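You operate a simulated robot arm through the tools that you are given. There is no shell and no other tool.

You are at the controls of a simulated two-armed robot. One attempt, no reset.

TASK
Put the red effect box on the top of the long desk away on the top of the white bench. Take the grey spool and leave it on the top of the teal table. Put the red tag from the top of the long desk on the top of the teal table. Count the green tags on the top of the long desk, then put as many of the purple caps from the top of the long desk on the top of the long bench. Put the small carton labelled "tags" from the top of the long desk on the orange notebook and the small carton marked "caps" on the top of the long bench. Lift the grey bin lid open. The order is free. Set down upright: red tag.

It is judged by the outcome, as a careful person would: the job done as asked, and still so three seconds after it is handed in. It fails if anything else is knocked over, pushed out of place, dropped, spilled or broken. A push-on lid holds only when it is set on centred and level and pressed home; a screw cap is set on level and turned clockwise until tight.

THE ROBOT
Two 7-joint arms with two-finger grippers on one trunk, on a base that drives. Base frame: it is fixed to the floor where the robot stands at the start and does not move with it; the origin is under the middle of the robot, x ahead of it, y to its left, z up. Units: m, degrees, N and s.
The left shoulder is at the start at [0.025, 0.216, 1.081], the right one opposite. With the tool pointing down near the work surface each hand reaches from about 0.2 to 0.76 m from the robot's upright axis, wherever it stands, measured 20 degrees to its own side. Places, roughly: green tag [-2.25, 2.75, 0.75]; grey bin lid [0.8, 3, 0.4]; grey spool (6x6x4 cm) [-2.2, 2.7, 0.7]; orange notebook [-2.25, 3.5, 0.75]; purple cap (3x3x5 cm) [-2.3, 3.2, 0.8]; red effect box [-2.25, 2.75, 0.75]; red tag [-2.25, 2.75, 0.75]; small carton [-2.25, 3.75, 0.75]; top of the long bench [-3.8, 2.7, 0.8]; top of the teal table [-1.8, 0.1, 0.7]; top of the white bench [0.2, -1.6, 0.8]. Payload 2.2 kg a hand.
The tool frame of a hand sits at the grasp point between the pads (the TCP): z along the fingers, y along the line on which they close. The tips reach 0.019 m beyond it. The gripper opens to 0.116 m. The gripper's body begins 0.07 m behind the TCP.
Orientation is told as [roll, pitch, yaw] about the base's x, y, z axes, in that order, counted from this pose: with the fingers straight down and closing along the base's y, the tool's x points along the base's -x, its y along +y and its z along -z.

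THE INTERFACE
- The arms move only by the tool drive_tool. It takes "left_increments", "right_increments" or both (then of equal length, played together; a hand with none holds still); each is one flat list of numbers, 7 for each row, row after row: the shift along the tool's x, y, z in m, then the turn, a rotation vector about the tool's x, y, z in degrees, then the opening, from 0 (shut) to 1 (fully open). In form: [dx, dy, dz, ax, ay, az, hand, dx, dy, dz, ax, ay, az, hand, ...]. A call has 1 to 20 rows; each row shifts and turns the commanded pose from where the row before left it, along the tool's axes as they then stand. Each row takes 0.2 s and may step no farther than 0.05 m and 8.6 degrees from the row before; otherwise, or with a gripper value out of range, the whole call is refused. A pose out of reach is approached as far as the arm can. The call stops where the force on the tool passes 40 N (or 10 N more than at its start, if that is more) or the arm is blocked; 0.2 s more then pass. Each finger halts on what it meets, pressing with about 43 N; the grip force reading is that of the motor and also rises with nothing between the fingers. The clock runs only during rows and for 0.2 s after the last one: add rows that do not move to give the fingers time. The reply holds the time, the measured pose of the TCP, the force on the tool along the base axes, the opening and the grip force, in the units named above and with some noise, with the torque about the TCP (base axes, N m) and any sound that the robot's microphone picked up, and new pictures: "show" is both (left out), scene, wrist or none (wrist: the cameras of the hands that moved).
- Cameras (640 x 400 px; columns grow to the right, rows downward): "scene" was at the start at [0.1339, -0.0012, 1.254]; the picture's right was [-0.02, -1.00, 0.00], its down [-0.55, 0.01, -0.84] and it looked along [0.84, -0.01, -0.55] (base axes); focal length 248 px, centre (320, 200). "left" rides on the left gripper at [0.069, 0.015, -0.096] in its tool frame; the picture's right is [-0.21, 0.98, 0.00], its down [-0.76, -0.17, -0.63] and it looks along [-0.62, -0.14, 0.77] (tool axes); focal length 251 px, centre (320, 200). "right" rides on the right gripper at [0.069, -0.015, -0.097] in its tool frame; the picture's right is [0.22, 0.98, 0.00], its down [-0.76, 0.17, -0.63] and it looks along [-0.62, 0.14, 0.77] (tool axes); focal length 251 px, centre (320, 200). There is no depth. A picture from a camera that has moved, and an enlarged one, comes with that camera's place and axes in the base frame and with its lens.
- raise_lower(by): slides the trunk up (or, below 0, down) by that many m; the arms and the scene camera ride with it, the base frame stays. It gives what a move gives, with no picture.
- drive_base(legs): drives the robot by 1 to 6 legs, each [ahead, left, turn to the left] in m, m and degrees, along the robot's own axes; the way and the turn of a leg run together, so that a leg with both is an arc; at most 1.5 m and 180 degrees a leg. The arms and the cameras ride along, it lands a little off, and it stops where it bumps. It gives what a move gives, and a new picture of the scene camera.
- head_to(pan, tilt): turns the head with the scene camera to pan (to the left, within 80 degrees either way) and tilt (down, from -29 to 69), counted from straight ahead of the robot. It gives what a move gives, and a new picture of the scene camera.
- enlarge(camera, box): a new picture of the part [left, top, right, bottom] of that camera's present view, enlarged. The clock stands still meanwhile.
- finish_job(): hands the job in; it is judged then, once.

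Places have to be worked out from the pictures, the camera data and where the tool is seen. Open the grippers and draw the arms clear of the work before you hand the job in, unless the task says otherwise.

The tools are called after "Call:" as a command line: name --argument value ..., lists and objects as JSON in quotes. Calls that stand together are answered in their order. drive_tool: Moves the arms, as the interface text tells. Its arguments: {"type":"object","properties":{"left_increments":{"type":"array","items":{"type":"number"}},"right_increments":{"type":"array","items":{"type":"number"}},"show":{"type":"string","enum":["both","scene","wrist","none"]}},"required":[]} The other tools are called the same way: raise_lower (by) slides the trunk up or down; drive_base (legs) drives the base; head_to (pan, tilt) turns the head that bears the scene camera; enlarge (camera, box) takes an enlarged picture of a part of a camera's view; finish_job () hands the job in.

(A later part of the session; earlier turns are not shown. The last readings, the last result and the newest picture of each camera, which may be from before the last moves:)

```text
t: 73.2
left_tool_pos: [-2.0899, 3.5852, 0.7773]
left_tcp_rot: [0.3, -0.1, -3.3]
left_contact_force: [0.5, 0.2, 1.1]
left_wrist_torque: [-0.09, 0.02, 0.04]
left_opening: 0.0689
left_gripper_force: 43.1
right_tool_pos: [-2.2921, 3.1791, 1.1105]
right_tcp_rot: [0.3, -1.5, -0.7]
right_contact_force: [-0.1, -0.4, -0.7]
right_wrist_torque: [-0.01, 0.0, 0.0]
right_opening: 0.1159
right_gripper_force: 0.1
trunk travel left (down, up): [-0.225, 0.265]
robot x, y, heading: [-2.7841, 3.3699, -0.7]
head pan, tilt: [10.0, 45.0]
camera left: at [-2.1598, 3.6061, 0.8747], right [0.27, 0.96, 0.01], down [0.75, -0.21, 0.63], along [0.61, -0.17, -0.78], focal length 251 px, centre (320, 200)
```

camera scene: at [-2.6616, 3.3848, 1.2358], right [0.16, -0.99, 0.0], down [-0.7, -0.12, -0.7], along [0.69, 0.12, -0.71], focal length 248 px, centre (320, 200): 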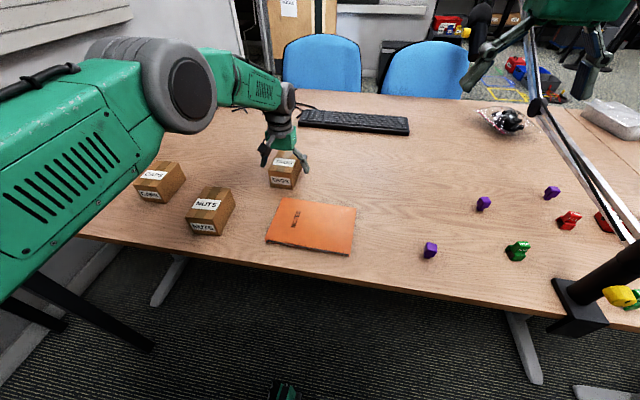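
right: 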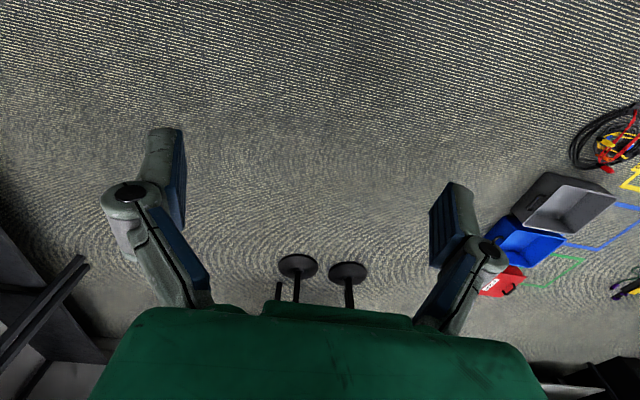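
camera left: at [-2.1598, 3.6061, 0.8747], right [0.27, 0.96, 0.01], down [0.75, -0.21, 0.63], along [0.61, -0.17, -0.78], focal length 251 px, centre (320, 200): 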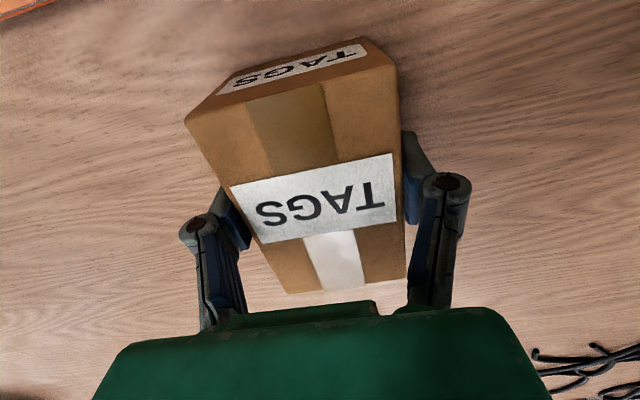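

Held firmly (0.069 wide). I lift it and carry it over the notebook centre (≈(-2.27, 3.47)).

Call:
drive_tool --left_increments '[0, 0, -0.03, 0, 0, 0, 0, 0, 0, -0.04, 0, 0, 0, 0, 0.03, -0.021, -0.03, 0, 0, 0, 0, 0.035, -0.025, 0, 0, 0, 0, 0, 0.035, -0.026, 0, 0, 0, 0, 0, 0.038, -0.027, 0, 0, 0, 0, 0, 0.035, -0.027, 0, 0, 0, 0, 0, 0, 0, 0.03, 0, 0, 0, 0, 0, 0, 0.02, 0, 0, 0, 0, 0, 0, 0, 0, 0, 0, 0]' --show "both"

```text
t: 75.4
left_tool_pos: [-2.2716, 3.4716, 0.827]
left_tcp_rot: [0.5, 0.0, -3.2]
left_contact_force: [-0.4, 0.5, -0.9]
left_wrist_torque: [0.03, -0.01, 0.0]
left_opening: 0.0689
left_gripper_force: 43.1
right_tool_pos: [-2.2936, 3.178, 1.1106]
right_tcp_rot: [0.3, -1.5, -0.7]
right_contact_force: [-0.3, 0.2, -0.6]
right_wrist_torque: [0.0, 0.0, -0.03]
right_opening: 0.1159
right_gripper_force: 0.2
trunk travel left (down, up): [-0.225, 0.265]
robot x, y, heading: [-2.788, 3.3742, -0.6]
head pan, tilt: [10.0, 45.0]
camera scene: at [-2.6622, 3.3842, 1.2358], right [0.16, -0.99, 0.0], down [-0.7, -0.12, -0.7], along [0.69, 0.12, -0.71], focal length 248 px, centre (320, 200)
camera left: at [-2.3407, 3.4906, 0.9234], right [0.27, 0.96, 0.01], down [0.75, -0.21, 0.63], along [0.61, -0.17, -0.78], focal length 251 px, centre (320, 200)
```

scene: 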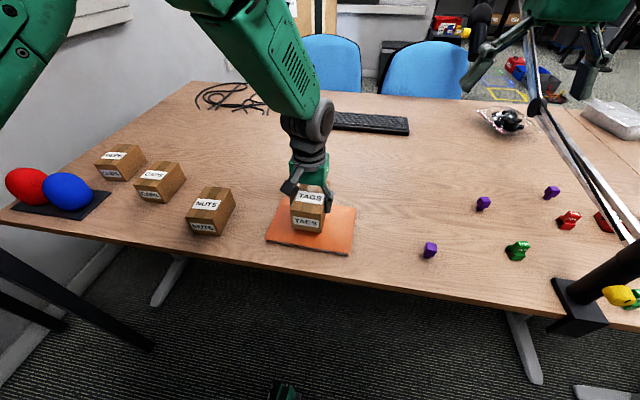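
left: 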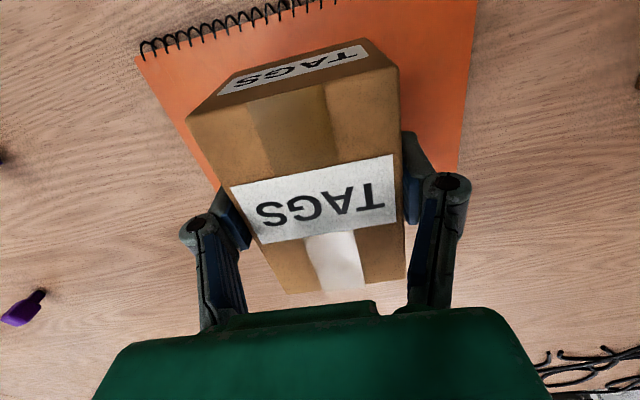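

The carton is right over the notebook. I lower in small steps, watching the force.

Call:
drive_tool --left_increments '[0, 0, 0.01, 0, 0, 0, 0, 0, 0, 0.01, 0, 0, 0, 0, 0, 0, 0.006, 0, 0, 0, 0, 0, 0, 0, 0, 0, 0, 0]' --show "none"

Call:
drive_tool --left_increments '[0, 0, 0.005, 0, 0, 0, 0, 0, 0, 0, 0, 0, 0, 0]' --show "wrist"

```text
t: 76.4
left_tool_pos: [-2.2726, 3.4706, 0.8004]
left_tcp_rot: [0.4, 0.0, -3.1]
left_contact_force: [0.7, 0.6, -1.3]
left_wrist_torque: [0.0, 0.01, 0.02]
left_opening: 0.0688
left_gripper_force: 42.6
right_tool_pos: [-2.2916, 3.178, 1.1108]
right_tcp_rot: [0.3, -1.5, -0.6]
right_contact_force: [-0.6, -0.2, 0.3]
right_wrist_torque: [0.03, -0.02, 0.02]
right_opening: 0.1158
right_gripper_force: 0.0
trunk travel left (down, up): [-0.225, 0.265]
robot x, y, heading: [-2.7866, 3.3735, -0.9]
head pan, tilt: [10.0, 45.0]
```

```text
t: 77.0
left_tool_pos: [-2.2703, 3.471, 0.7965]
left_tcp_rot: [0.4, 0.0, -3.1]
left_contact_force: [-0.8, 0.0, -1.6]
left_wrist_torque: [-0.01, 0.05, 0.02]
left_opening: 0.0687
left_gripper_force: 43.2
right_tool_pos: [-2.291, 3.1784, 1.1098]
right_tcp_rot: [0.4, -1.6, -0.8]
right_contact_force: [-1.0, 0.8, 0.9]
right_wrist_torque: [0.01, 0.02, 0.02]
right_opening: 0.116
right_gripper_force: 0.1
trunk travel left (down, up): [-0.225, 0.265]
robot x, y, heading: [-2.7853, 3.3694, -0.4]
head pan, tilt: [10.0, 45.0]
camera left: at [-2.3404, 3.4899, 0.893], right [0.27, 0.96, 0.01], down [0.75, -0.21, 0.63], along [0.61, -0.17, -0.78], focal length 251 px, centre (320, 200)
```

left: 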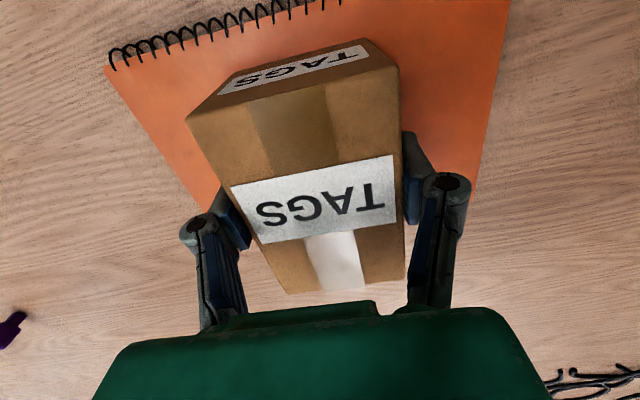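

No contact yet at z=0.7965; I continue lowering in 3 mm steps.

Call:
drive_tool --left_increments '[0, 0, 0.003, 0, 0, 0, 0, 0, 0, 0.003, 0, 0, 0, 0, 0, 0, 0, 0, 0, 0, 0]' --show "none"

Call:
drive_tool --left_increments '[0, 0, 0.003, 0, 0, 0, 0, 0, 0, 0, 0, 0, 0, 0]' --show "none"

```text
t: 77.8
left_tool_pos: [-2.2716, 3.4704, 0.7902]
left_tcp_rot: [0.4, -0.1, -3.3]
left_contact_force: [-0.2, 0.1, 7.0]
left_wrist_torque: [-0.27, 0.37, 0.05]
left_opening: 0.069
left_gripper_force: 43.4
right_tool_pos: [-2.2921, 3.1766, 1.1102]
right_tcp_rot: [0.2, -1.5, -0.7]
right_contact_force: [0.6, 0.7, -0.2]
right_wrist_torque: [0.0, -0.03, -0.01]
right_opening: 0.116
right_gripper_force: 0.0
trunk travel left (down, up): [-0.225, 0.265]
robot x, y, heading: [-2.787, 3.3732, -0.6]
head pan, tilt: [10.0, 45.0]
```

```text
t: 78.4
left_tool_pos: [-2.2724, 3.4715, 0.7897]
left_tcp_rot: [0.4, -0.3, -3.1]
left_contact_force: [-1.6, 1.7, 36.0]
left_wrist_torque: [-0.36, 1.2, 0.1]
left_opening: 0.0696
left_gripper_force: 42.8
right_tool_pos: [-2.2958, 3.178, 1.1114]
right_tcp_rot: [0.3, -1.6, -0.8]
right_contact_force: [-0.2, -0.3, -0.7]
right_wrist_torque: [0.0, -0.01, 0.01]
right_opening: 0.1162
right_gripper_force: 0.1
trunk travel left (down, up): [-0.225, 0.265]
robot x, y, heading: [-2.788, 3.3663, -0.8]
head pan, tilt: [10.0, 45.0]
```

Resting on the notebook (36 N). I ease off 2.5 mm, open, and lift the hand away.

Call:
drive_tool --left_increments '[0, 0, -0.0025, 0, 0, 0, 0, 0, 0, 0, 0, 0, 0, 0.7, 0, 0, 0, 0, 0, 0, 1, 0, 0, -0.02, 0, 0, 0, 1, 0, 0, -0.04, 0, 0, 0, 1, 0, 0, -0.04, 0, 0, 0, 1, 0, 0, -0.04, 0, 0, 0, 1, 0, 0, -0.04, 0, 0, 0, 1, 0, 0, 0, 0, 0, 0, 1]' --show "both"

```text
t: 80.4
left_tool_pos: [-2.2719, 3.4693, 0.9692]
left_tcp_rot: [0.3, 0.1, -3.1]
left_contact_force: [-1.0, 0.2, 0.0]
left_wrist_torque: [0.02, 0.02, -0.01]
left_opening: 0.1162
left_gripper_force: 0.1
right_tool_pos: [-2.2909, 3.1773, 1.1095]
right_tcp_rot: [0.3, -1.4, -0.7]
right_contact_force: [-0.1, 0.7, -0.4]
right_wrist_torque: [0.03, -0.03, -0.02]
right_opening: 0.1159
right_gripper_force: 0.0
trunk travel left (down, up): [-0.225, 0.265]
robot x, y, heading: [-2.7868, 3.371, -0.6]
head pan, tilt: [10.0, 45.0]
camera scene: at [-2.6617, 3.384, 1.2357], right [0.16, -0.99, 0.0], down [-0.7, -0.12, -0.7], along [0.69, 0.12, -0.71], focal length 248 px, centre (320, 200)
camera left: at [-2.3402, 3.4889, 1.0657], right [0.27, 0.96, 0.01], down [0.75, -0.21, 0.63], along [0.61, -0.17, -0.78], focal length 251 px, centre (320, 200)
```

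scene: 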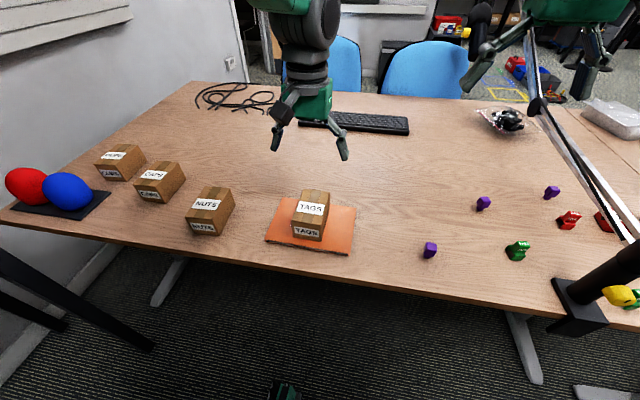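
left: 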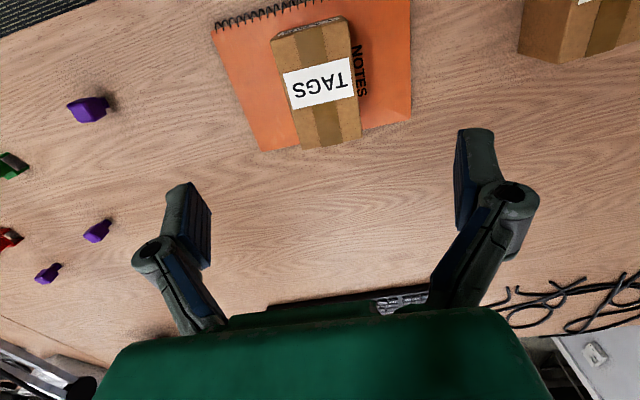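

TAGS carton is settled on the notebook. Now I zoom in on the tags and caps area to count.

Call:
enlarge --camera "scene" --box '[400, 140, 640, 290]'

Call:
head_to --pan -30 --tilt 40

Call:
enlarge --camera "scene" --box '[200, 100, 480, 275]'

```text
2.67 times, centred on (520, 215) of scene
camera zoom: at [-2.6617, 3.384, 1.2357], right [0.16, -0.99, 0.0], down [-0.7, -0.12, -0.7], along [0.69, 0.12, -0.71], focal length 661 px, centre (-213, 160)
```

zoom: 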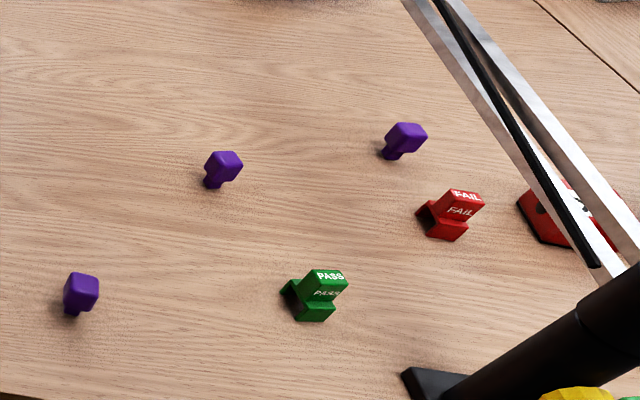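

```text
t: 81.4
left_tool_pos: [-2.2714, 3.469, 0.9688]
left_tcp_rot: [0.4, 0.0, -3.2]
left_contact_force: [0.0, -0.6, -0.2]
left_wrist_torque: [0.01, 0.05, 0.01]
left_opening: 0.1158
left_gripper_force: 0.1
right_tool_pos: [-2.2921, 3.1782, 1.1106]
right_tcp_rot: [0.3, -1.5, -0.7]
right_contact_force: [0.1, 0.2, -1.0]
right_wrist_torque: [-0.03, -0.02, 0.02]
right_opening: 0.1159
right_gripper_force: 0.1
trunk travel left (down, up): [-0.225, 0.265]
robot x, y, heading: [-2.7876, 3.374, -0.6]
head pan, tilt: [-30.0, 40.0]
camera scene: at [-2.6692, 3.3273, 1.243], right [-0.51, -0.86, 0.0], down [-0.56, 0.33, -0.76], along [0.66, -0.39, -0.65], focal length 248 px, centre (320, 200)
```

scene: 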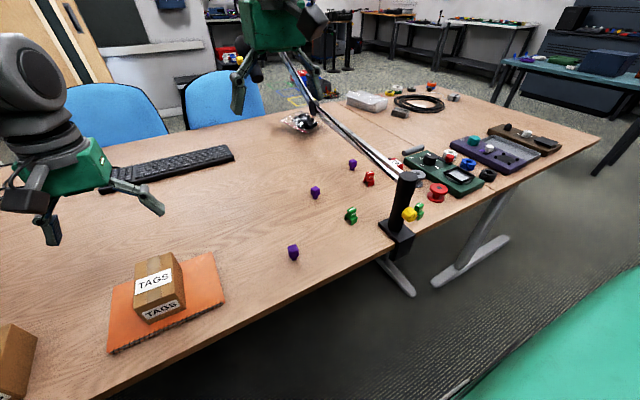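

```text
2.29 times, centred on (340, 188) of scene
camera zoom: at [-2.6692, 3.3273, 1.243], right [-0.51, -0.86, 0.0], down [-0.56, 0.33, -0.76], along [0.66, -0.39, -0.65], focal length 566 px, centre (274, 229)
```

zoom: 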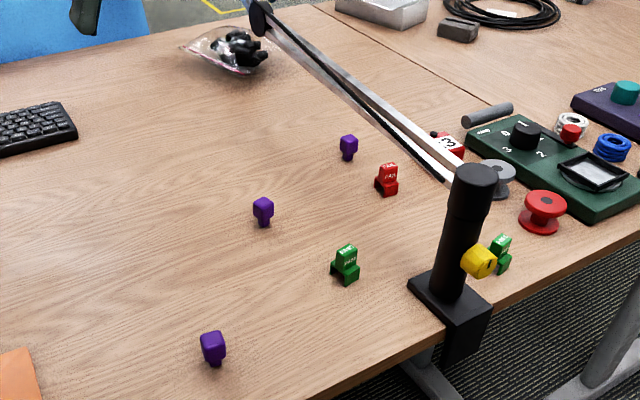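

I see two green PASS tags and one red FAIL tag so far; I check the far section of the desk for any more.

Call:
enlarge --camera "scene" --box '[380, 70, 600, 207]'

Call:
enlarge --camera "right" --box '[0, 0, 640, 400]'

```text
2.91 times, centred on (490, 138) of scene
camera zoom: at [-2.6692, 3.3273, 1.243], right [-0.51, -0.86, 0.0], down [-0.56, 0.33, -0.76], along [0.66, -0.39, -0.65], focal length 721 px, centre (-174, 379)
```

zoom: 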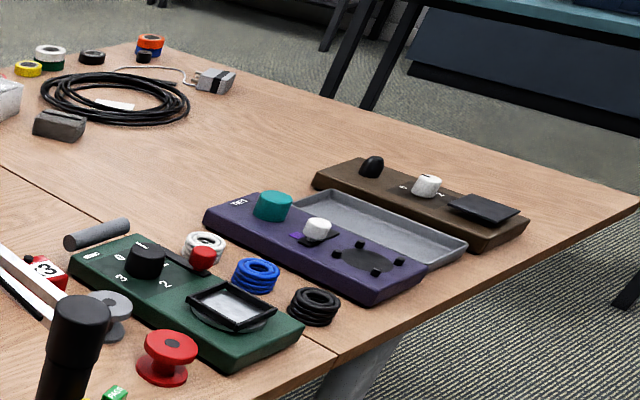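

```text
1.00 times, centred on (320, 200) of right (not enlarged: the box is as wide or as high as the picture)
camera zoom: at [-2.3652, 3.1637, 1.2057], right [-0.2, 0.98, 0.0], down [0.74, 0.15, 0.65], along [0.64, 0.13, -0.76], focal length 251 px, centre (320, 200)
```

zoom: 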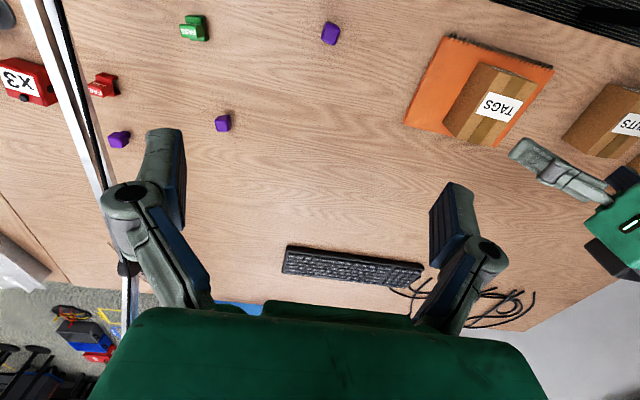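

Count settled: two green tags, so two purple caps go to the long bench. The right hand is almost over cap A (≈(-2.317, 3.185)); I lower it partway and look.

Call:
drive_tool --right_increments '[0.005, 0.002, 0.04, 0, 1.5, 0, 1, 0.005, 0.002, 0.045, 0, 0, 0, 1, 0.005, 0.001, 0.045, 0, 0, 0, 1, 0.005, 0.001, 0.045, 0, 0, 0, 1, 0.005, 0.001, 0.045, 0, 0, 0, 1, 0, 0, 0, 0, 0, 0, 1]' --show "wrist"

```text
t: 82.8
left_tool_pos: [-2.2734, 3.4692, 0.9713]
left_tcp_rot: [0.2, 0.1, -3.1]
left_contact_force: [-0.3, 0.4, -0.4]
left_wrist_torque: [0.01, -0.02, -0.01]
left_opening: 0.116
left_gripper_force: 0.2
right_tool_pos: [-2.3182, 3.1866, 0.8913]
right_tcp_rot: [0.3, -0.1, -0.6]
right_contact_force: [-1.2, 0.0, 0.2]
right_wrist_torque: [0.02, -0.02, -0.03]
right_opening: 0.1159
right_gripper_force: 0.1
trunk travel left (down, up): [-0.225, 0.265]
robot x, y, heading: [-2.7856, 3.3731, -0.6]
head pan, tilt: [-30.0, 40.0]
camera right: at [-2.3883, 3.1728, 0.9878], right [-0.2, 0.98, 0.01], down [0.76, 0.15, 0.63], along [0.62, 0.13, -0.77], focal length 251 px, centre (320, 200)
```

right: 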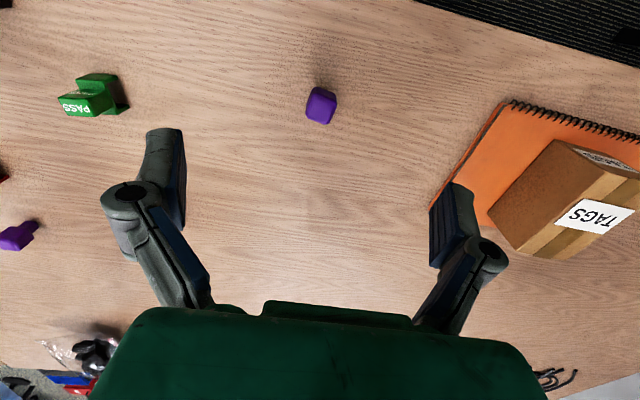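

Cap A is centred beneath the right hand. Descending and closing on its head.

Call:
drive_tool --right_increments '[0, 0.001, 0.04, 0, 0, 0, 1, 0, 0, 0.04, 0, 0, 0, 1, 0, 0, 0.032, 0, 0, 0, 1, 0, 0, 0, 0, 0, 0, 1]' --show "wrist"

```text
t: 83.8
left_tool_pos: [-2.2726, 3.4698, 0.9694]
left_tcp_rot: [0.3, -0.1, -3.1]
left_contact_force: [-0.5, 0.8, -0.1]
left_wrist_torque: [-0.01, -0.02, 0.02]
left_opening: 0.1159
left_gripper_force: 0.1
right_tool_pos: [-2.3173, 3.1882, 0.7791]
right_tcp_rot: [0.3, -0.2, -0.6]
right_contact_force: [0.1, 0.2, 0.1]
right_wrist_torque: [0.03, -0.03, 0.03]
right_opening: 0.1159
right_gripper_force: 0.1
trunk travel left (down, up): [-0.225, 0.265]
robot x, y, heading: [-2.7859, 3.3699, -0.6]
head pan, tilt: [-30.0, 40.0]
camera right: at [-2.387, 3.1743, 0.8757], right [-0.2, 0.98, 0.01], down [0.76, 0.15, 0.63], along [0.62, 0.13, -0.77], focal length 251 px, centre (320, 200)
```

right: 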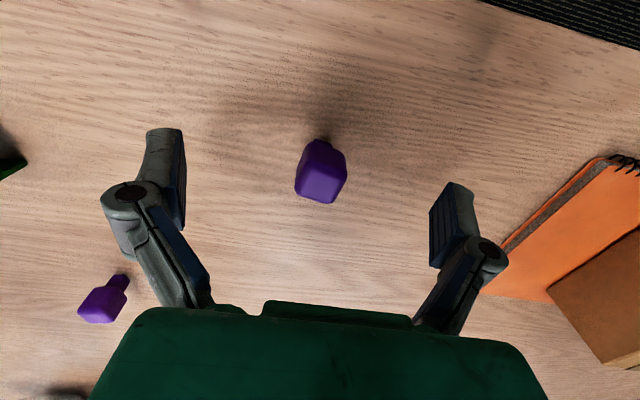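

Call:
drive_tool --right_increments '[0, 0, 0, 0, 0, 0, 0, 0, 0, 0, 0, 0, 0, 0, 0, 0, 0, 0, 0, 0, 0, 0, 0, 0, 0, 0, 0, 0]' --show "wrist"

```text
t: 84.8
left_tool_pos: [-2.2719, 3.4689, 0.9685]
left_tcp_rot: [0.4, -0.1, -3.3]
left_contact_force: [-0.4, -0.1, -0.1]
left_wrist_torque: [0.02, 0.01, 0.01]
left_opening: 0.1159
left_gripper_force: 0.0
right_tool_pos: [-2.3161, 3.1879, 0.7781]
right_tcp_rot: [0.3, 0.0, -0.7]
right_contact_force: [-0.3, -0.4, -0.4]
right_wrist_torque: [0.02, 0.01, 0.02]
right_opening: 0.0239
right_gripper_force: 43.4
trunk travel left (down, up): [-0.225, 0.265]
robot x, y, heading: [-2.7886, 3.3689, -0.5]
head pan, tilt: [-30.0, 40.0]
camera right: at [-2.3867, 3.1744, 0.8757], right [-0.2, 0.98, 0.01], down [0.76, 0.15, 0.63], along [0.62, 0.13, -0.77], focal length 251 px, centre (320, 200)
```

right: 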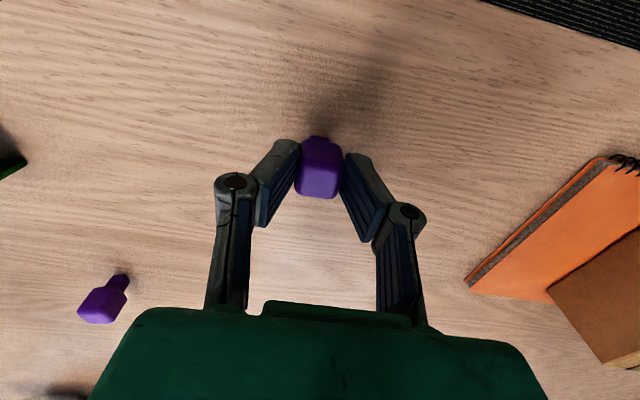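

Cap A held (0.024). I lift it well clear, then shift the base left so the left hand can take the CAPS carton.

Call:
drive_tool --right_increments '[0, 0, -0.03, 0, 0, 0, 0, 0, 0, -0.045, 0, 0, 0, 0, 0, 0, -0.045, 0, 0, 0, 0, 0, 0, -0.045, 0, 0, 0, 0, 0, 0, -0.045, 0, 0, 0, 0, 0, 0, 0, 0, 0, 0, 0]' --show "wrist"

Call:
drive_base --legs '[[0, 0.16, 0]]'

Call:
head_to --pan 30 --tilt 40

```text
t: 86.2
left_tool_pos: [-2.2718, 3.4687, 0.9686]
left_tcp_rot: [0.3, 0.1, -3.2]
left_contact_force: [-0.6, 0.1, -0.1]
left_wrist_torque: [-0.01, 0.0, -0.01]
left_opening: 0.1158
left_gripper_force: 0.1
right_tool_pos: [-2.3155, 3.187, 0.9896]
right_tcp_rot: [0.3, 0.2, -0.7]
right_contact_force: [0.0, -1.0, -0.2]
right_wrist_torque: [0.01, 0.01, -0.02]
right_opening: 0.0236
right_gripper_force: 42.8
trunk travel left (down, up): [-0.225, 0.265]
robot x, y, heading: [-2.784, 3.3711, -0.7]
head pan, tilt: [-30.0, 40.0]
camera right: at [-2.3855, 3.1723, 1.0863], right [-0.2, 0.98, 0.01], down [0.76, 0.15, 0.63], along [0.62, 0.13, -0.77], focal length 251 px, centre (320, 200)
```

right: 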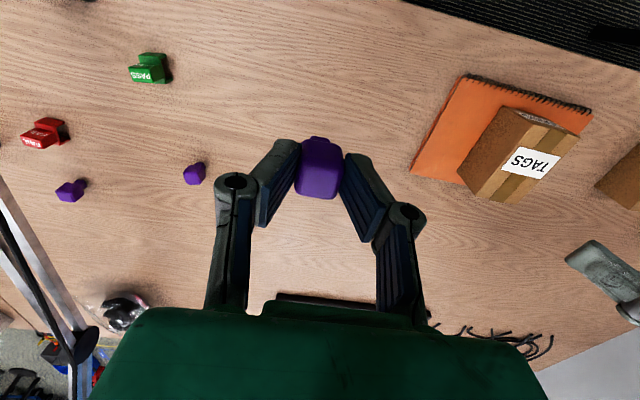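

```text
t: 87.7
left_tool_pos: [-2.2717, 3.6185, 0.969]
left_tcp_rot: [0.8, 0.1, -3.1]
left_contact_force: [-0.4, -0.2, -0.3]
left_wrist_torque: [0.05, 0.0, 0.02]
left_opening: 0.116
left_gripper_force: 0.0
right_tool_pos: [-2.3133, 3.3363, 0.9872]
right_tcp_rot: [0.9, 0.0, -0.6]
right_contact_force: [-0.5, 0.1, 0.2]
right_wrist_torque: [0.02, -0.01, 0.0]
right_opening: 0.0238
right_gripper_force: 42.6
trunk travel left (down, up): [-0.225, 0.265]
robot x, y, heading: [-2.7869, 3.5296, -0.4]
head pan, tilt: [-30.0, 40.0]
camera scene: at [-2.6678, 3.4641, 1.2419], right [-0.51, -0.86, -0.01], down [-0.56, 0.34, -0.76], along [0.66, -0.38, -0.65], focal length 248 px, centre (320, 200)
```

scene: 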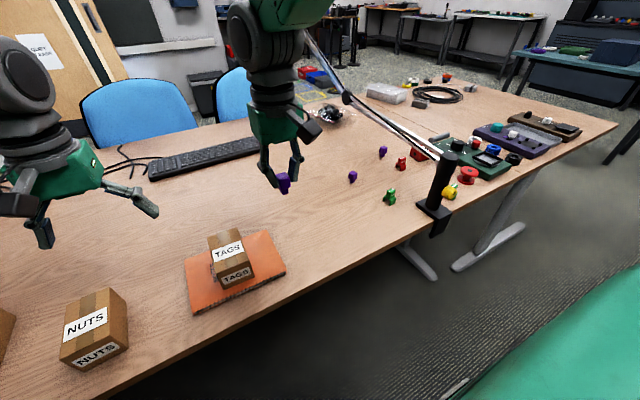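

```text
t: 89.0
left_tool_pos: [-2.2733, 3.6369, 0.969]
left_tcp_rot: [-0.1, -0.3, -3.2]
left_contact_force: [-0.6, 0.1, 0.5]
left_wrist_torque: [0.02, 0.02, -0.05]
left_opening: 0.1162
left_gripper_force: 0.1
right_tool_pos: [-2.3189, 3.3547, 0.9915]
right_tcp_rot: [-0.1, -0.2, -0.7]
right_contact_force: [0.3, 0.3, -0.4]
right_wrist_torque: [0.07, 0.0, -0.02]
right_opening: 0.0239
right_gripper_force: 43.3
trunk travel left (down, up): [-0.225, 0.265]
robot x, y, heading: [-2.7862, 3.5331, -0.6]
head pan, tilt: [30.0, 40.0]
camera scene: at [-2.6669, 3.5835, 1.2425], right [0.49, -0.87, 0.01], down [-0.56, -0.32, -0.76], along [0.66, 0.37, -0.65], focal length 248 px, centre (320, 200)
```

scene: 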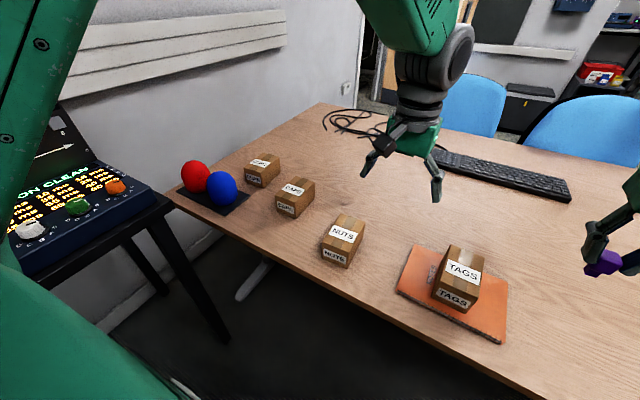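

CAPS carton is at about (-2.20, 3.93). I carry the left hand across above it.

Call:
drive_tool --left_increments '[-0.006, 0.041, 0, 0, 0, 0, 1, -0.006, 0.041, 0, 0, 0, 0, 1, -0.006, 0.041, 0, 0, 0, 0, 1, -0.006, 0.041, 0, 0, 0, 0, 1, -0.006, 0.041, 0, 0, 0, 0, 1, -0.006, 0.041, 0, 0, 0, 0, 1, -0.006, 0.041, 0, 0, 0, 0, 1, 0, 0, 0, 0, 0, 0, 1]' --show "both"

```text
t: 90.8
left_tool_pos: [-2.2149, 3.9001, 0.9761]
left_tcp_rot: [0.9, -0.1, -3.4]
left_contact_force: [0.1, -1.2, 0.7]
left_wrist_torque: [0.11, -0.01, 0.01]
left_opening: 0.1161
left_gripper_force: 0.0
right_tool_pos: [-2.3174, 3.334, 0.99]
right_tcp_rot: [0.7, -0.1, -1.0]
right_contact_force: [0.3, -1.4, -0.1]
right_wrist_torque: [0.1, -0.01, -0.01]
right_opening: 0.0238
right_gripper_force: 42.9
trunk travel left (down, up): [-0.225, 0.265]
robot x, y, heading: [-2.7856, 3.5246, -0.4]
head pan, tilt: [30.0, 40.0]
camera scene: at [-2.6672, 3.5596, 1.2434], right [0.49, -0.87, -0.01], down [-0.56, -0.31, -0.77], along [0.66, 0.38, -0.64], focal length 248 px, centre (320, 200)
camera left: at [-2.2845, 3.9193, 1.0728], right [0.27, 0.96, 0.01], down [0.74, -0.22, 0.63], along [0.61, -0.16, -0.77], focal length 251 px, centre (320, 200)
```

scene: 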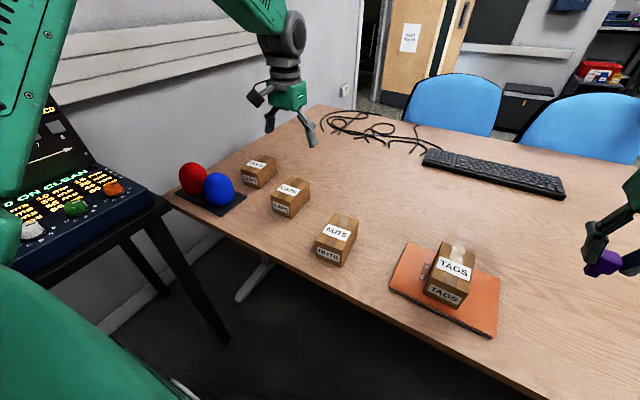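
left: 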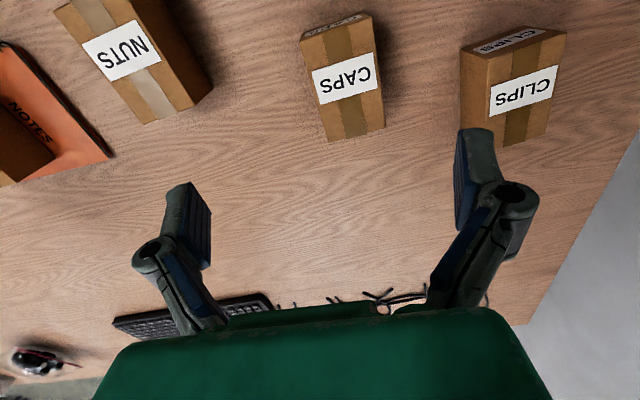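

The base rocked slightly; I let it settle with a hold and take a close view of the CAPS carton.

Call:
drive_tool --left_increments '[0, 0, 0, 0, 0, 0, 1, 0, 0, 0, 0, 0, 0, 1, 0, 0, 0, 0, 0, 0, 1, 0, 0, 0, 0, 0, 0, 1]' --show "none"

Call:
enlarge --camera "left" --box '[220, 0, 460, 150]'

```text
t: 91.8
left_tool_pos: [-2.2158, 3.8986, 0.9763]
left_tcp_rot: [0.9, -0.1, -3.4]
left_contact_force: [-0.5, -1.6, 0.8]
left_wrist_torque: [0.12, -0.02, -0.02]
left_opening: 0.116
left_gripper_force: 0.0
right_tool_pos: [-2.3174, 3.3318, 0.988]
right_tcp_rot: [0.9, 0.0, -0.8]
right_contact_force: [0.2, -1.6, 0.3]
right_wrist_torque: [0.19, -0.03, 0.03]
right_opening: 0.0237
right_gripper_force: 43.4
trunk travel left (down, up): [-0.225, 0.265]
robot x, y, heading: [-2.7865, 3.5248, -0.6]
head pan, tilt: [30.0, 40.0]
```

```text
2.67 times, centred on (340, 75) of left
camera zoom: at [-2.2844, 3.9173, 1.073], right [0.27, 0.96, 0.01], down [0.74, -0.22, 0.63], along [0.61, -0.16, -0.77], focal length 670 px, centre (267, 533)
```

zoom: 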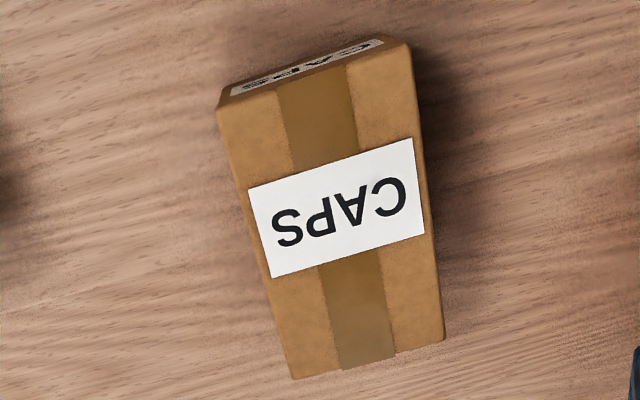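

Both hands read a steady sideways tilt (roll 0.9°, ~1.6 N), so the left elbow may be pressing on something at the left. I look left before doing anything else.

Call:
head_to --pan 70 --tilt 15

```text
t: 92.8
left_tool_pos: [-2.2152, 3.9353, 0.9636]
left_tcp_rot: [-0.7, -0.1, -3.0]
left_contact_force: [-0.8, 1.3, 0.8]
left_wrist_torque: [-0.08, -0.04, -0.02]
left_opening: 0.1161
left_gripper_force: 0.0
right_tool_pos: [-2.3172, 3.3685, 0.9945]
right_tcp_rot: [-0.8, -0.2, -0.6]
right_contact_force: [0.6, 0.7, -1.1]
right_wrist_torque: [-0.08, 0.0, -0.01]
right_opening: 0.0237
right_gripper_force: 43.1
trunk travel left (down, up): [-0.225, 0.265]
robot x, y, heading: [-2.7816, 3.5343, -0.5]
head pan, tilt: [70.0, 15.0]
camera scene: at [-2.7076, 3.626, 1.2824], right [0.94, -0.35, 0.0], down [-0.09, -0.25, -0.96], along [0.34, 0.9, -0.26], focal length 248 px, centre (320, 200)
```

scene: 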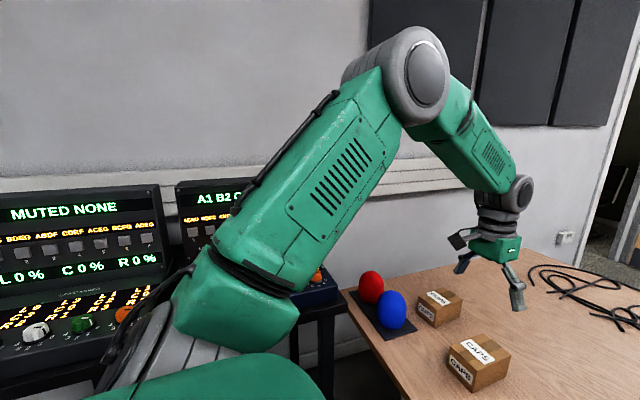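

The roll has now swung to -0.7°, so it is a slow body sway rather than contact. I hold still for a few seconds to see whether it damps out.

Call:
drive_tool --left_increments '[0, 0, 0, 0, 0, 0, 1, 0, 0, 0, 0, 0, 0, 1, 0, 0, 0, 0, 0, 0, 1, 0, 0, 0, 0, 0, 0, 1, 0, 0, 0, 0, 0, 0, 1]' --show "none"

Call:
drive_tool --left_increments '[0, 0, 0, 0, 0, 0, 1, 0, 0, 0, 0, 0, 0, 1, 0, 0, 0, 0, 0, 0, 1]' --show "none"

Call:
drive_tool --left_increments '[0, 0, 0, 0, 0, 0, 1, 0, 0, 0, 0, 0, 0, 1, 0, 0, 0, 0, 0, 0, 1]' --show "none"

```text
t: 94.0
left_tool_pos: [-2.2159, 3.9169, 0.9697]
left_tcp_rot: [0.0, -0.2, -3.3]
left_contact_force: [0.7, 0.1, 1.0]
left_wrist_torque: [0.03, 0.03, -0.02]
left_opening: 0.1157
left_gripper_force: 0.1
right_tool_pos: [-2.3167, 3.3519, 0.992]
right_tcp_rot: [0.1, -0.2, -0.8]
right_contact_force: [-0.1, 0.3, -0.2]
right_wrist_torque: [0.0, 0.04, -0.01]
right_opening: 0.0237
right_gripper_force: 42.6
trunk travel left (down, up): [-0.225, 0.265]
robot x, y, heading: [-2.7868, 3.5281, -0.0]
head pan, tilt: [70.0, 15.0]
```

```text
t: 94.8
left_tool_pos: [-2.2156, 3.9236, 0.9682]
left_tcp_rot: [-0.3, -0.2, -3.2]
left_contact_force: [0.7, 0.4, -0.5]
left_wrist_torque: [-0.01, -0.01, 0.02]
left_opening: 0.116
left_gripper_force: 0.1
right_tool_pos: [-2.3168, 3.3586, 0.9933]
right_tcp_rot: [-0.3, -0.3, -0.8]
right_contact_force: [0.3, 1.1, 0.4]
right_wrist_torque: [0.01, 0.0, -0.01]
right_opening: 0.0238
right_gripper_force: 42.5
trunk travel left (down, up): [-0.225, 0.265]
robot x, y, heading: [-2.7867, 3.53, -0.6]
head pan, tilt: [70.0, 15.0]
```

```text
t: 95.6
left_tool_pos: [-2.2144, 3.9302, 0.9655]
left_tcp_rot: [-0.5, -0.3, -3.1]
left_contact_force: [-0.4, 0.5, -0.4]
left_wrist_torque: [-0.04, 0.03, 0.0]
left_opening: 0.1161
left_gripper_force: 0.0
right_tool_pos: [-2.317, 3.3626, 0.9931]
right_tcp_rot: [-0.6, -0.2, -0.8]
right_contact_force: [0.1, 0.6, 0.6]
right_wrist_torque: [-0.05, -0.01, -0.02]
right_opening: 0.0238
right_gripper_force: 43.1
trunk travel left (down, up): [-0.225, 0.265]
robot x, y, heading: [-2.7852, 3.5365, -0.3]
head pan, tilt: [70.0, 15.0]
```

Call:
drive_tool --left_increments '[0, 0, 0, 0, 0, 0, 1, 0, 0, 0, 0, 0, 0, 1, 0, 0, 0, 0, 0, 0, 1, 0, 0, 0, 0, 0, 0, 1, 0, 0, 0, 0, 0, 0, 1, 0, 0, 0, 0, 0, 0, 1, 0, 0, 0, 0, 0, 0, 1, 0, 0, 0, 0, 0, 0, 1]' --show "none"

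Call:
drive_tool --left_increments '[0, 0, 0, 0, 0, 0, 1, 0, 0, 0, 0, 0, 0, 1, 0, 0, 0, 0, 0, 0, 1, 0, 0, 0, 0, 0, 0, 1, 0, 0, 0, 0, 0, 0, 1, 0, 0, 0, 0, 0, 0, 1, 0, 0, 0, 0, 0, 0, 1, 0, 0, 0, 0, 0, 0, 1]' --show "wrist"

```text
t: 97.4
left_tool_pos: [-2.2142, 3.9162, 0.9709]
left_tcp_rot: [0.1, -0.2, -3.4]
left_contact_force: [-0.4, -0.3, 0.2]
left_wrist_torque: [0.02, 0.02, 0.02]
left_opening: 0.1159
left_gripper_force: 0.1
right_tool_pos: [-2.317, 3.3496, 0.9921]
right_tcp_rot: [-0.1, -0.3, -0.7]
right_contact_force: [-0.6, -1.2, -0.4]
right_wrist_torque: [0.0, 0.0, 0.01]
right_opening: 0.0236
right_gripper_force: 42.9
trunk travel left (down, up): [-0.225, 0.265]
robot x, y, heading: [-2.7854, 3.5268, -0.5]
head pan, tilt: [70.0, 15.0]
```

```text
t: 99.2
left_tool_pos: [-2.2156, 3.9123, 0.9723]
left_tcp_rot: [0.3, -0.2, -3.3]
left_contact_force: [0.3, -0.7, 0.8]
left_wrist_torque: [0.05, -0.03, -0.03]
left_opening: 0.1159
left_gripper_force: 0.0
right_tool_pos: [-2.318, 3.3461, 0.9907]
right_tcp_rot: [0.2, -0.1, -0.7]
right_contact_force: [0.4, -0.1, -0.3]
right_wrist_torque: [0.06, 0.01, -0.01]
right_opening: 0.0237
right_gripper_force: 42.9
trunk travel left (down, up): [-0.225, 0.265]
robot x, y, heading: [-2.7816, 3.5288, -0.3]
head pan, tilt: [70.0, 15.0]
camera left: at [-2.2842, 3.9316, 1.0686], right [0.27, 0.96, 0.0], down [0.74, -0.21, 0.63], along [0.61, -0.17, -0.77], focal length 251 px, centre (320, 200)
```

left: 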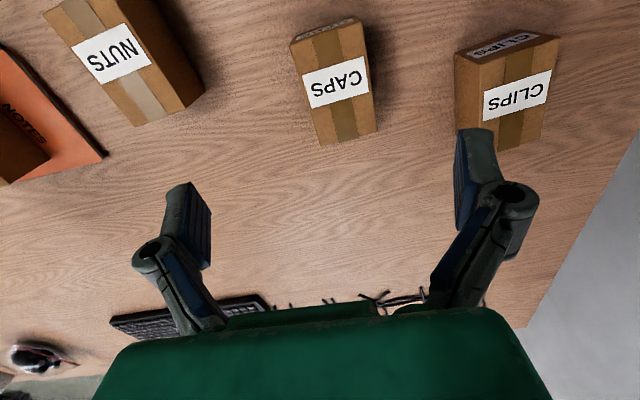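

The sway has died down. CAPS carton is ~12 mm ahead and 17 mm left of the hand; I correct and descend partway.

Call:
drive_tool --left_increments '[-0.006, 0.008, 0.03, 0, 0, -2.3, 1, -0.006, 0.008, 0.03, 0, 0, 0, 1, 0, 0, 0.03, 0, 0, 0, 1, 0, 0, 0.02, 0, 0, 0, 1, 0, 0, 0, 0, 0, 0, 1, 0, 0, 0, 0, 0, 0, 1]' --show "wrist"

```text
t: 100.6
left_tool_pos: [-2.2007, 3.944, 0.8555]
left_tcp_rot: [-0.5, -0.1, -0.7]
left_contact_force: [-0.3, 1.2, -0.1]
left_wrist_torque: [-0.04, -0.03, -0.03]
left_opening: 0.116
left_gripper_force: 0.0
right_tool_pos: [-2.3162, 3.362, 0.992]
right_tcp_rot: [-0.4, -0.2, -0.7]
right_contact_force: [0.4, 0.2, 0.0]
right_wrist_torque: [-0.04, -0.02, -0.02]
right_opening: 0.0238
right_gripper_force: 43.1
trunk travel left (down, up): [-0.225, 0.265]
robot x, y, heading: [-2.787, 3.5302, -0.4]
head pan, tilt: [70.0, 15.0]
camera left: at [-2.2716, 3.9612, 0.9524], right [0.23, 0.97, -0.01], down [0.75, -0.17, 0.64], along [0.62, -0.15, -0.77], focal length 251 px, centre (320, 200)
```

left: 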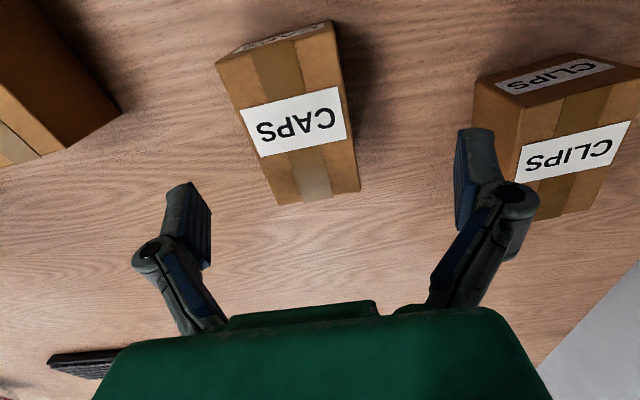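

The body swayed again (roll -0.5°), putting the hand 15 mm off. I hold to let it settle and re-measure.

Call:
drive_tool --left_increments '[0, 0, 0, 0, 0, 0, 1, 0, 0, 0, 0, 0, 0, 1, 0, 0, 0, 0, 0, 0, 1, 0, 0, 0, 0, 0, 0, 1]' --show "none"

Call:
drive_tool --left_increments '[0, 0, 0, 0, 0, 0, 1, 0, 0, 0, 0, 0, 0, 1, 0, 0, 0, 0, 0, 0, 1, 0, 0, 0, 0, 0, 0, 1]' --show "none"

Call:
drive_tool --left_increments '[0, 0, 0, 0, 0, 0, 1, 0, 0, 0, 0, 0, 0, 1, 0, 0, 0, 0, 0, 0, 1, 0, 0, 0, 0, 0, 0, 1]' --show "wrist"

```text
t: 101.6
left_tool_pos: [-2.2021, 3.9378, 0.8581]
left_tcp_rot: [-0.2, -0.1, -0.9]
left_contact_force: [0.7, -0.1, -1.1]
left_wrist_torque: [0.03, 0.0, -0.03]
left_opening: 0.116
left_gripper_force: 0.1
right_tool_pos: [-2.3174, 3.3557, 0.9929]
right_tcp_rot: [-0.1, -0.2, -0.6]
right_contact_force: [-0.1, -0.5, 0.4]
right_wrist_torque: [0.03, 0.02, 0.0]
right_opening: 0.0237
right_gripper_force: 42.9
trunk travel left (down, up): [-0.225, 0.265]
robot x, y, heading: [-2.7838, 3.5274, -0.5]
head pan, tilt: [70.0, 15.0]
```

```text
t: 102.6
left_tool_pos: [-2.2025, 3.9347, 0.8586]
left_tcp_rot: [-0.1, -0.2, -0.9]
left_contact_force: [-0.8, -0.6, 0.3]
left_wrist_torque: [-0.02, -0.01, 0.01]
left_opening: 0.116
left_gripper_force: 0.1
right_tool_pos: [-2.3163, 3.3541, 0.9925]
right_tcp_rot: [-0.2, -0.1, -0.6]
right_contact_force: [0.1, -0.3, -1.1]
right_wrist_torque: [0.05, 0.04, 0.03]
right_opening: 0.0237
right_gripper_force: 42.4
trunk travel left (down, up): [-0.225, 0.265]
robot x, y, heading: [-2.7875, 3.5317, -0.6]
head pan, tilt: [70.0, 15.0]
```

```text
t: 103.6
left_tool_pos: [-2.201, 3.9364, 0.8578]
left_tcp_rot: [-0.2, -0.3, -0.9]
left_contact_force: [-0.2, -0.5, -1.4]
left_wrist_torque: [-0.01, -0.01, 0.02]
left_opening: 0.116
left_gripper_force: 0.1
right_tool_pos: [-2.3186, 3.355, 0.9917]
right_tcp_rot: [-0.2, -0.2, -0.6]
right_contact_force: [-0.8, -0.4, -0.2]
right_wrist_torque: [0.0, 0.04, 0.03]
right_opening: 0.0239
right_gripper_force: 43.0
trunk travel left (down, up): [-0.225, 0.265]
robot x, y, heading: [-2.7832, 3.5304, -0.8]
head pan, tilt: [70.0, 15.0]
camera left: at [-2.2716, 3.9543, 0.9553], right [0.23, 0.97, 0.0], down [0.75, -0.18, 0.64], along [0.62, -0.15, -0.77], focal length 251 px, centre (320, 200)
```

left: 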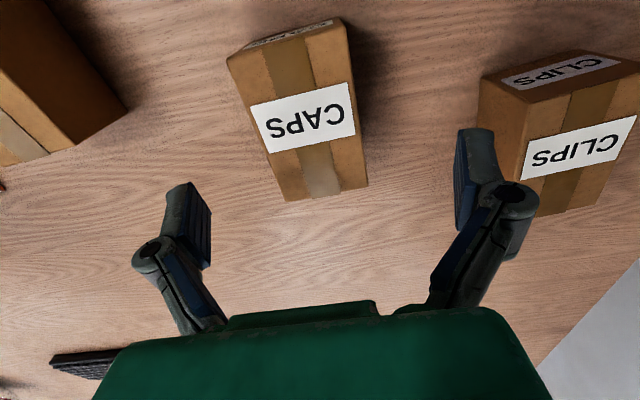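

Settled. The carton is now 8 mm to the right; I correct and descend slowly to grasp height.

Call:
drive_tool --left_increments '[0, -0.004, 0.015, 0, 0, -1, 1, 0, -0.004, 0.02, 0, 0, 0, 1, 0, 0, 0.02, 0, 0, 0, 1, 0, 0, 0.015, 0, 0, 0, 1, 0, 0, 0.01, 0, 0, 0, 1, 0, 0, 0, 0, 0, 0, 1, 0, 0, 0, 0, 0, 0, 1]' --show "wrist"

```text
t: 105.2
left_tool_pos: [-2.2025, 3.9295, 0.778]
left_tcp_rot: [-0.2, -0.1, 0.1]
left_contact_force: [1.1, 0.8, 0.4]
left_wrist_torque: [-0.04, 0.03, 0.01]
left_opening: 0.116
left_gripper_force: 0.0
right_tool_pos: [-2.3187, 3.3557, 0.993]
right_tcp_rot: [-0.2, -0.2, -0.8]
right_contact_force: [-0.6, 1.3, -1.0]
right_wrist_torque: [0.0, 0.02, 0.01]
right_opening: 0.0236
right_gripper_force: 42.2
trunk travel left (down, up): [-0.225, 0.265]
robot x, y, heading: [-2.7869, 3.5307, -0.5]
head pan, tilt: [70.0, 15.0]
camera left: at [-2.2725, 3.9459, 0.8746], right [0.21, 0.98, 0.0], down [0.76, -0.16, 0.64], along [0.62, -0.14, -0.77], focal length 251 px, centre (320, 200)
```

left: 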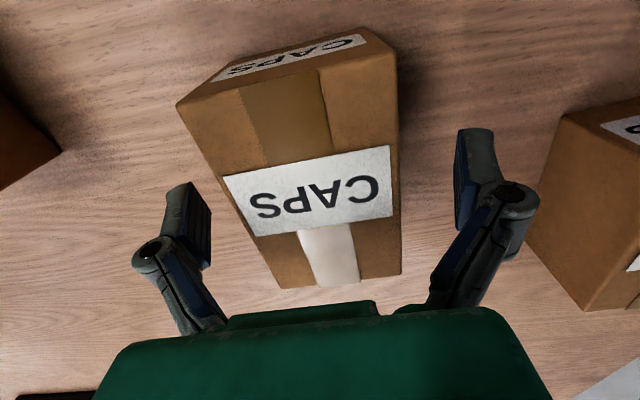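

Straddled well with CLIPS clear of the finger. Closing, then lifting straight up.

Call:
drive_tool --left_increments '[0, 0, 0, 0, 0, 0, 0, 0, 0, 0, 0, 0, 0, 0, 0, 0, 0, 0, 0, 0, 0]' --show "none"

Call:
drive_tool --left_increments '[0, 0, -0.02, 0, 0, 0, 0, 0, 0, -0.03, 0, 0, 0, 0, 0, 0, -0.03, 0, 0, 0, 0, 0, 0, -0.03, 0, 0, 0, 0, 0, 0, -0.03, 0, 0, 0, 0, 0, 0, -0.03, 0, 0, 0, 0, 0, 0, -0.03, 0, 0, 0, 0, 0, 0, 0, 0, 0, 0, 0]' --show "wrist"

```text
t: 106.0
left_tool_pos: [-2.2023, 3.9298, 0.7787]
left_tcp_rot: [-0.2, -0.1, 0.1]
left_contact_force: [-0.1, -1.1, -0.8]
left_wrist_torque: [0.06, -0.01, -0.01]
left_opening: 0.0689
left_gripper_force: 42.5
right_tool_pos: [-2.3164, 3.3563, 0.993]
right_tcp_rot: [-0.1, -0.3, -0.7]
right_contact_force: [0.2, 0.2, -0.6]
right_wrist_torque: [0.01, -0.01, -0.02]
right_opening: 0.0239
right_gripper_force: 42.9
trunk travel left (down, up): [-0.225, 0.265]
robot x, y, heading: [-2.7823, 3.5327, -0.5]
head pan, tilt: [70.0, 15.0]
```

```text
t: 107.8
left_tool_pos: [-2.202, 3.9306, 0.9778]
left_tcp_rot: [-0.2, 0.0, 0.1]
left_contact_force: [0.3, 0.2, -2.0]
left_wrist_torque: [0.0, 0.03, 0.0]
left_opening: 0.0687
left_gripper_force: 43.2
right_tool_pos: [-2.3174, 3.356, 0.9921]
right_tcp_rot: [-0.2, -0.2, -0.8]
right_contact_force: [-0.1, 0.6, -1.5]
right_wrist_torque: [0.0, 0.0, 0.03]
right_opening: 0.0237
right_gripper_force: 42.3
trunk travel left (down, up): [-0.225, 0.265]
robot x, y, heading: [-2.7845, 3.5308, -0.4]
head pan, tilt: [70.0, 15.0]
camera left: at [-2.2725, 3.9464, 1.0741], right [0.21, 0.98, 0.0], down [0.76, -0.16, 0.63], along [0.62, -0.14, -0.77], focal length 251 px, centre (320, 200)
```

left: 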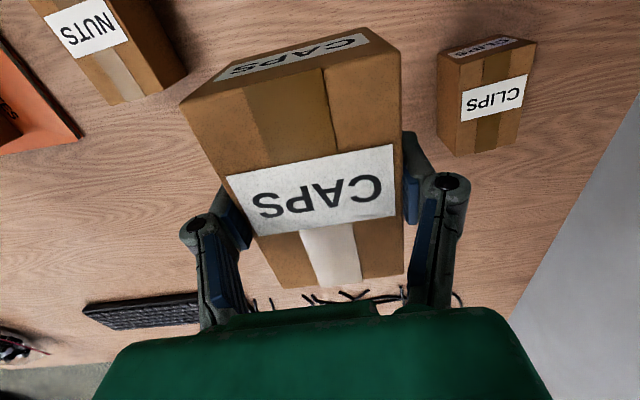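

CAPS carton in hand. I draw the left arm in (over NUTS with good clearance) so I can turn clockwise on the spot toward the long bench.

Call:
drive_tool --left_increments '[0.01, -0.015, -0.01, 0, 0, 0, 0, 0.02, -0.03, -0.01, 0, 0, 0, 0, 0.025, -0.035, 0, 0, 0, 0, 0, 0.025, -0.035, 0, 0, 0, 0, 0, 0.025, -0.035, 0, 0, 0, 0, 0, 0.02, -0.035, 0, 0, 0, 0, 0, 0.01, -0.02, 0, 0, 0, 0, 0, 0, 0, 0, 0, 0, 0, 0]' --right_increments '[0.01, 0.0, -0.01, 0, 0, 0, 0, 0.01, 0.0, -0.01, 0, 0, 0, 0, 0, 0, 0, 0, 0, 0, 0, 0, 0, 0, 0, 0, 0, 0, 0, 0, 0, 0, 0, 0, 0, 0, 0, 0, 0, 0, 0, 0, 0, 0, 0, 0, 0, 0, 0, 0, 0, 0, 0, 0, 0, 0]' --show "none"

Call:
head_to --pan 0 --tilt 30

```text
t: 109.6
left_tool_pos: [-2.3379, 3.7242, 0.9979]
left_tcp_rot: [-0.2, -0.1, 0.1]
left_contact_force: [-0.8, 0.4, -1.4]
left_wrist_torque: [-0.04, 0.02, -0.02]
left_opening: 0.0685
left_gripper_force: 43.1
right_tool_pos: [-2.3367, 3.3555, 1.0109]
right_tcp_rot: [-0.1, -0.3, -0.7]
right_contact_force: [-0.8, 0.3, -0.4]
right_wrist_torque: [0.02, -0.02, 0.0]
right_opening: 0.0237
right_gripper_force: 43.3
trunk travel left (down, up): [-0.225, 0.265]
robot x, y, heading: [-2.7877, 3.532, -0.3]
head pan, tilt: [70.0, 15.0]
```

```text
t: 111.0
left_tool_pos: [-2.3372, 3.7236, 0.9978]
left_tcp_rot: [-0.2, 0.0, 0.0]
left_contact_force: [0.4, 0.3, -0.2]
left_wrist_torque: [0.01, 0.02, -0.01]
left_opening: 0.0686
left_gripper_force: 43.3
right_tool_pos: [-2.3384, 3.3556, 1.0127]
right_tcp_rot: [-0.2, -0.2, -0.7]
right_contact_force: [-0.4, -0.4, 0.1]
right_wrist_torque: [0.03, 0.04, 0.03]
right_opening: 0.0236
right_gripper_force: 42.7
trunk travel left (down, up): [-0.225, 0.265]
robot x, y, heading: [-2.7837, 3.5311, -0.5]
head pan, tilt: [0.0, 30.0]
camera scene: at [-2.651, 3.5299, 1.2584], right [-0.01, -1.0, 0.0], down [-0.5, 0.0, -0.86], along [0.86, -0.01, -0.5], focal length 248 px, centre (320, 200)
```

scene: 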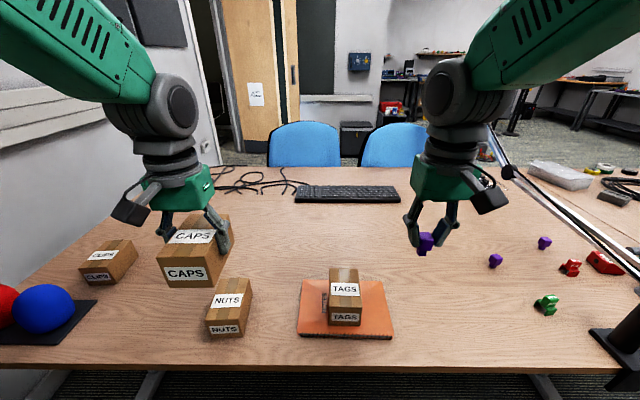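

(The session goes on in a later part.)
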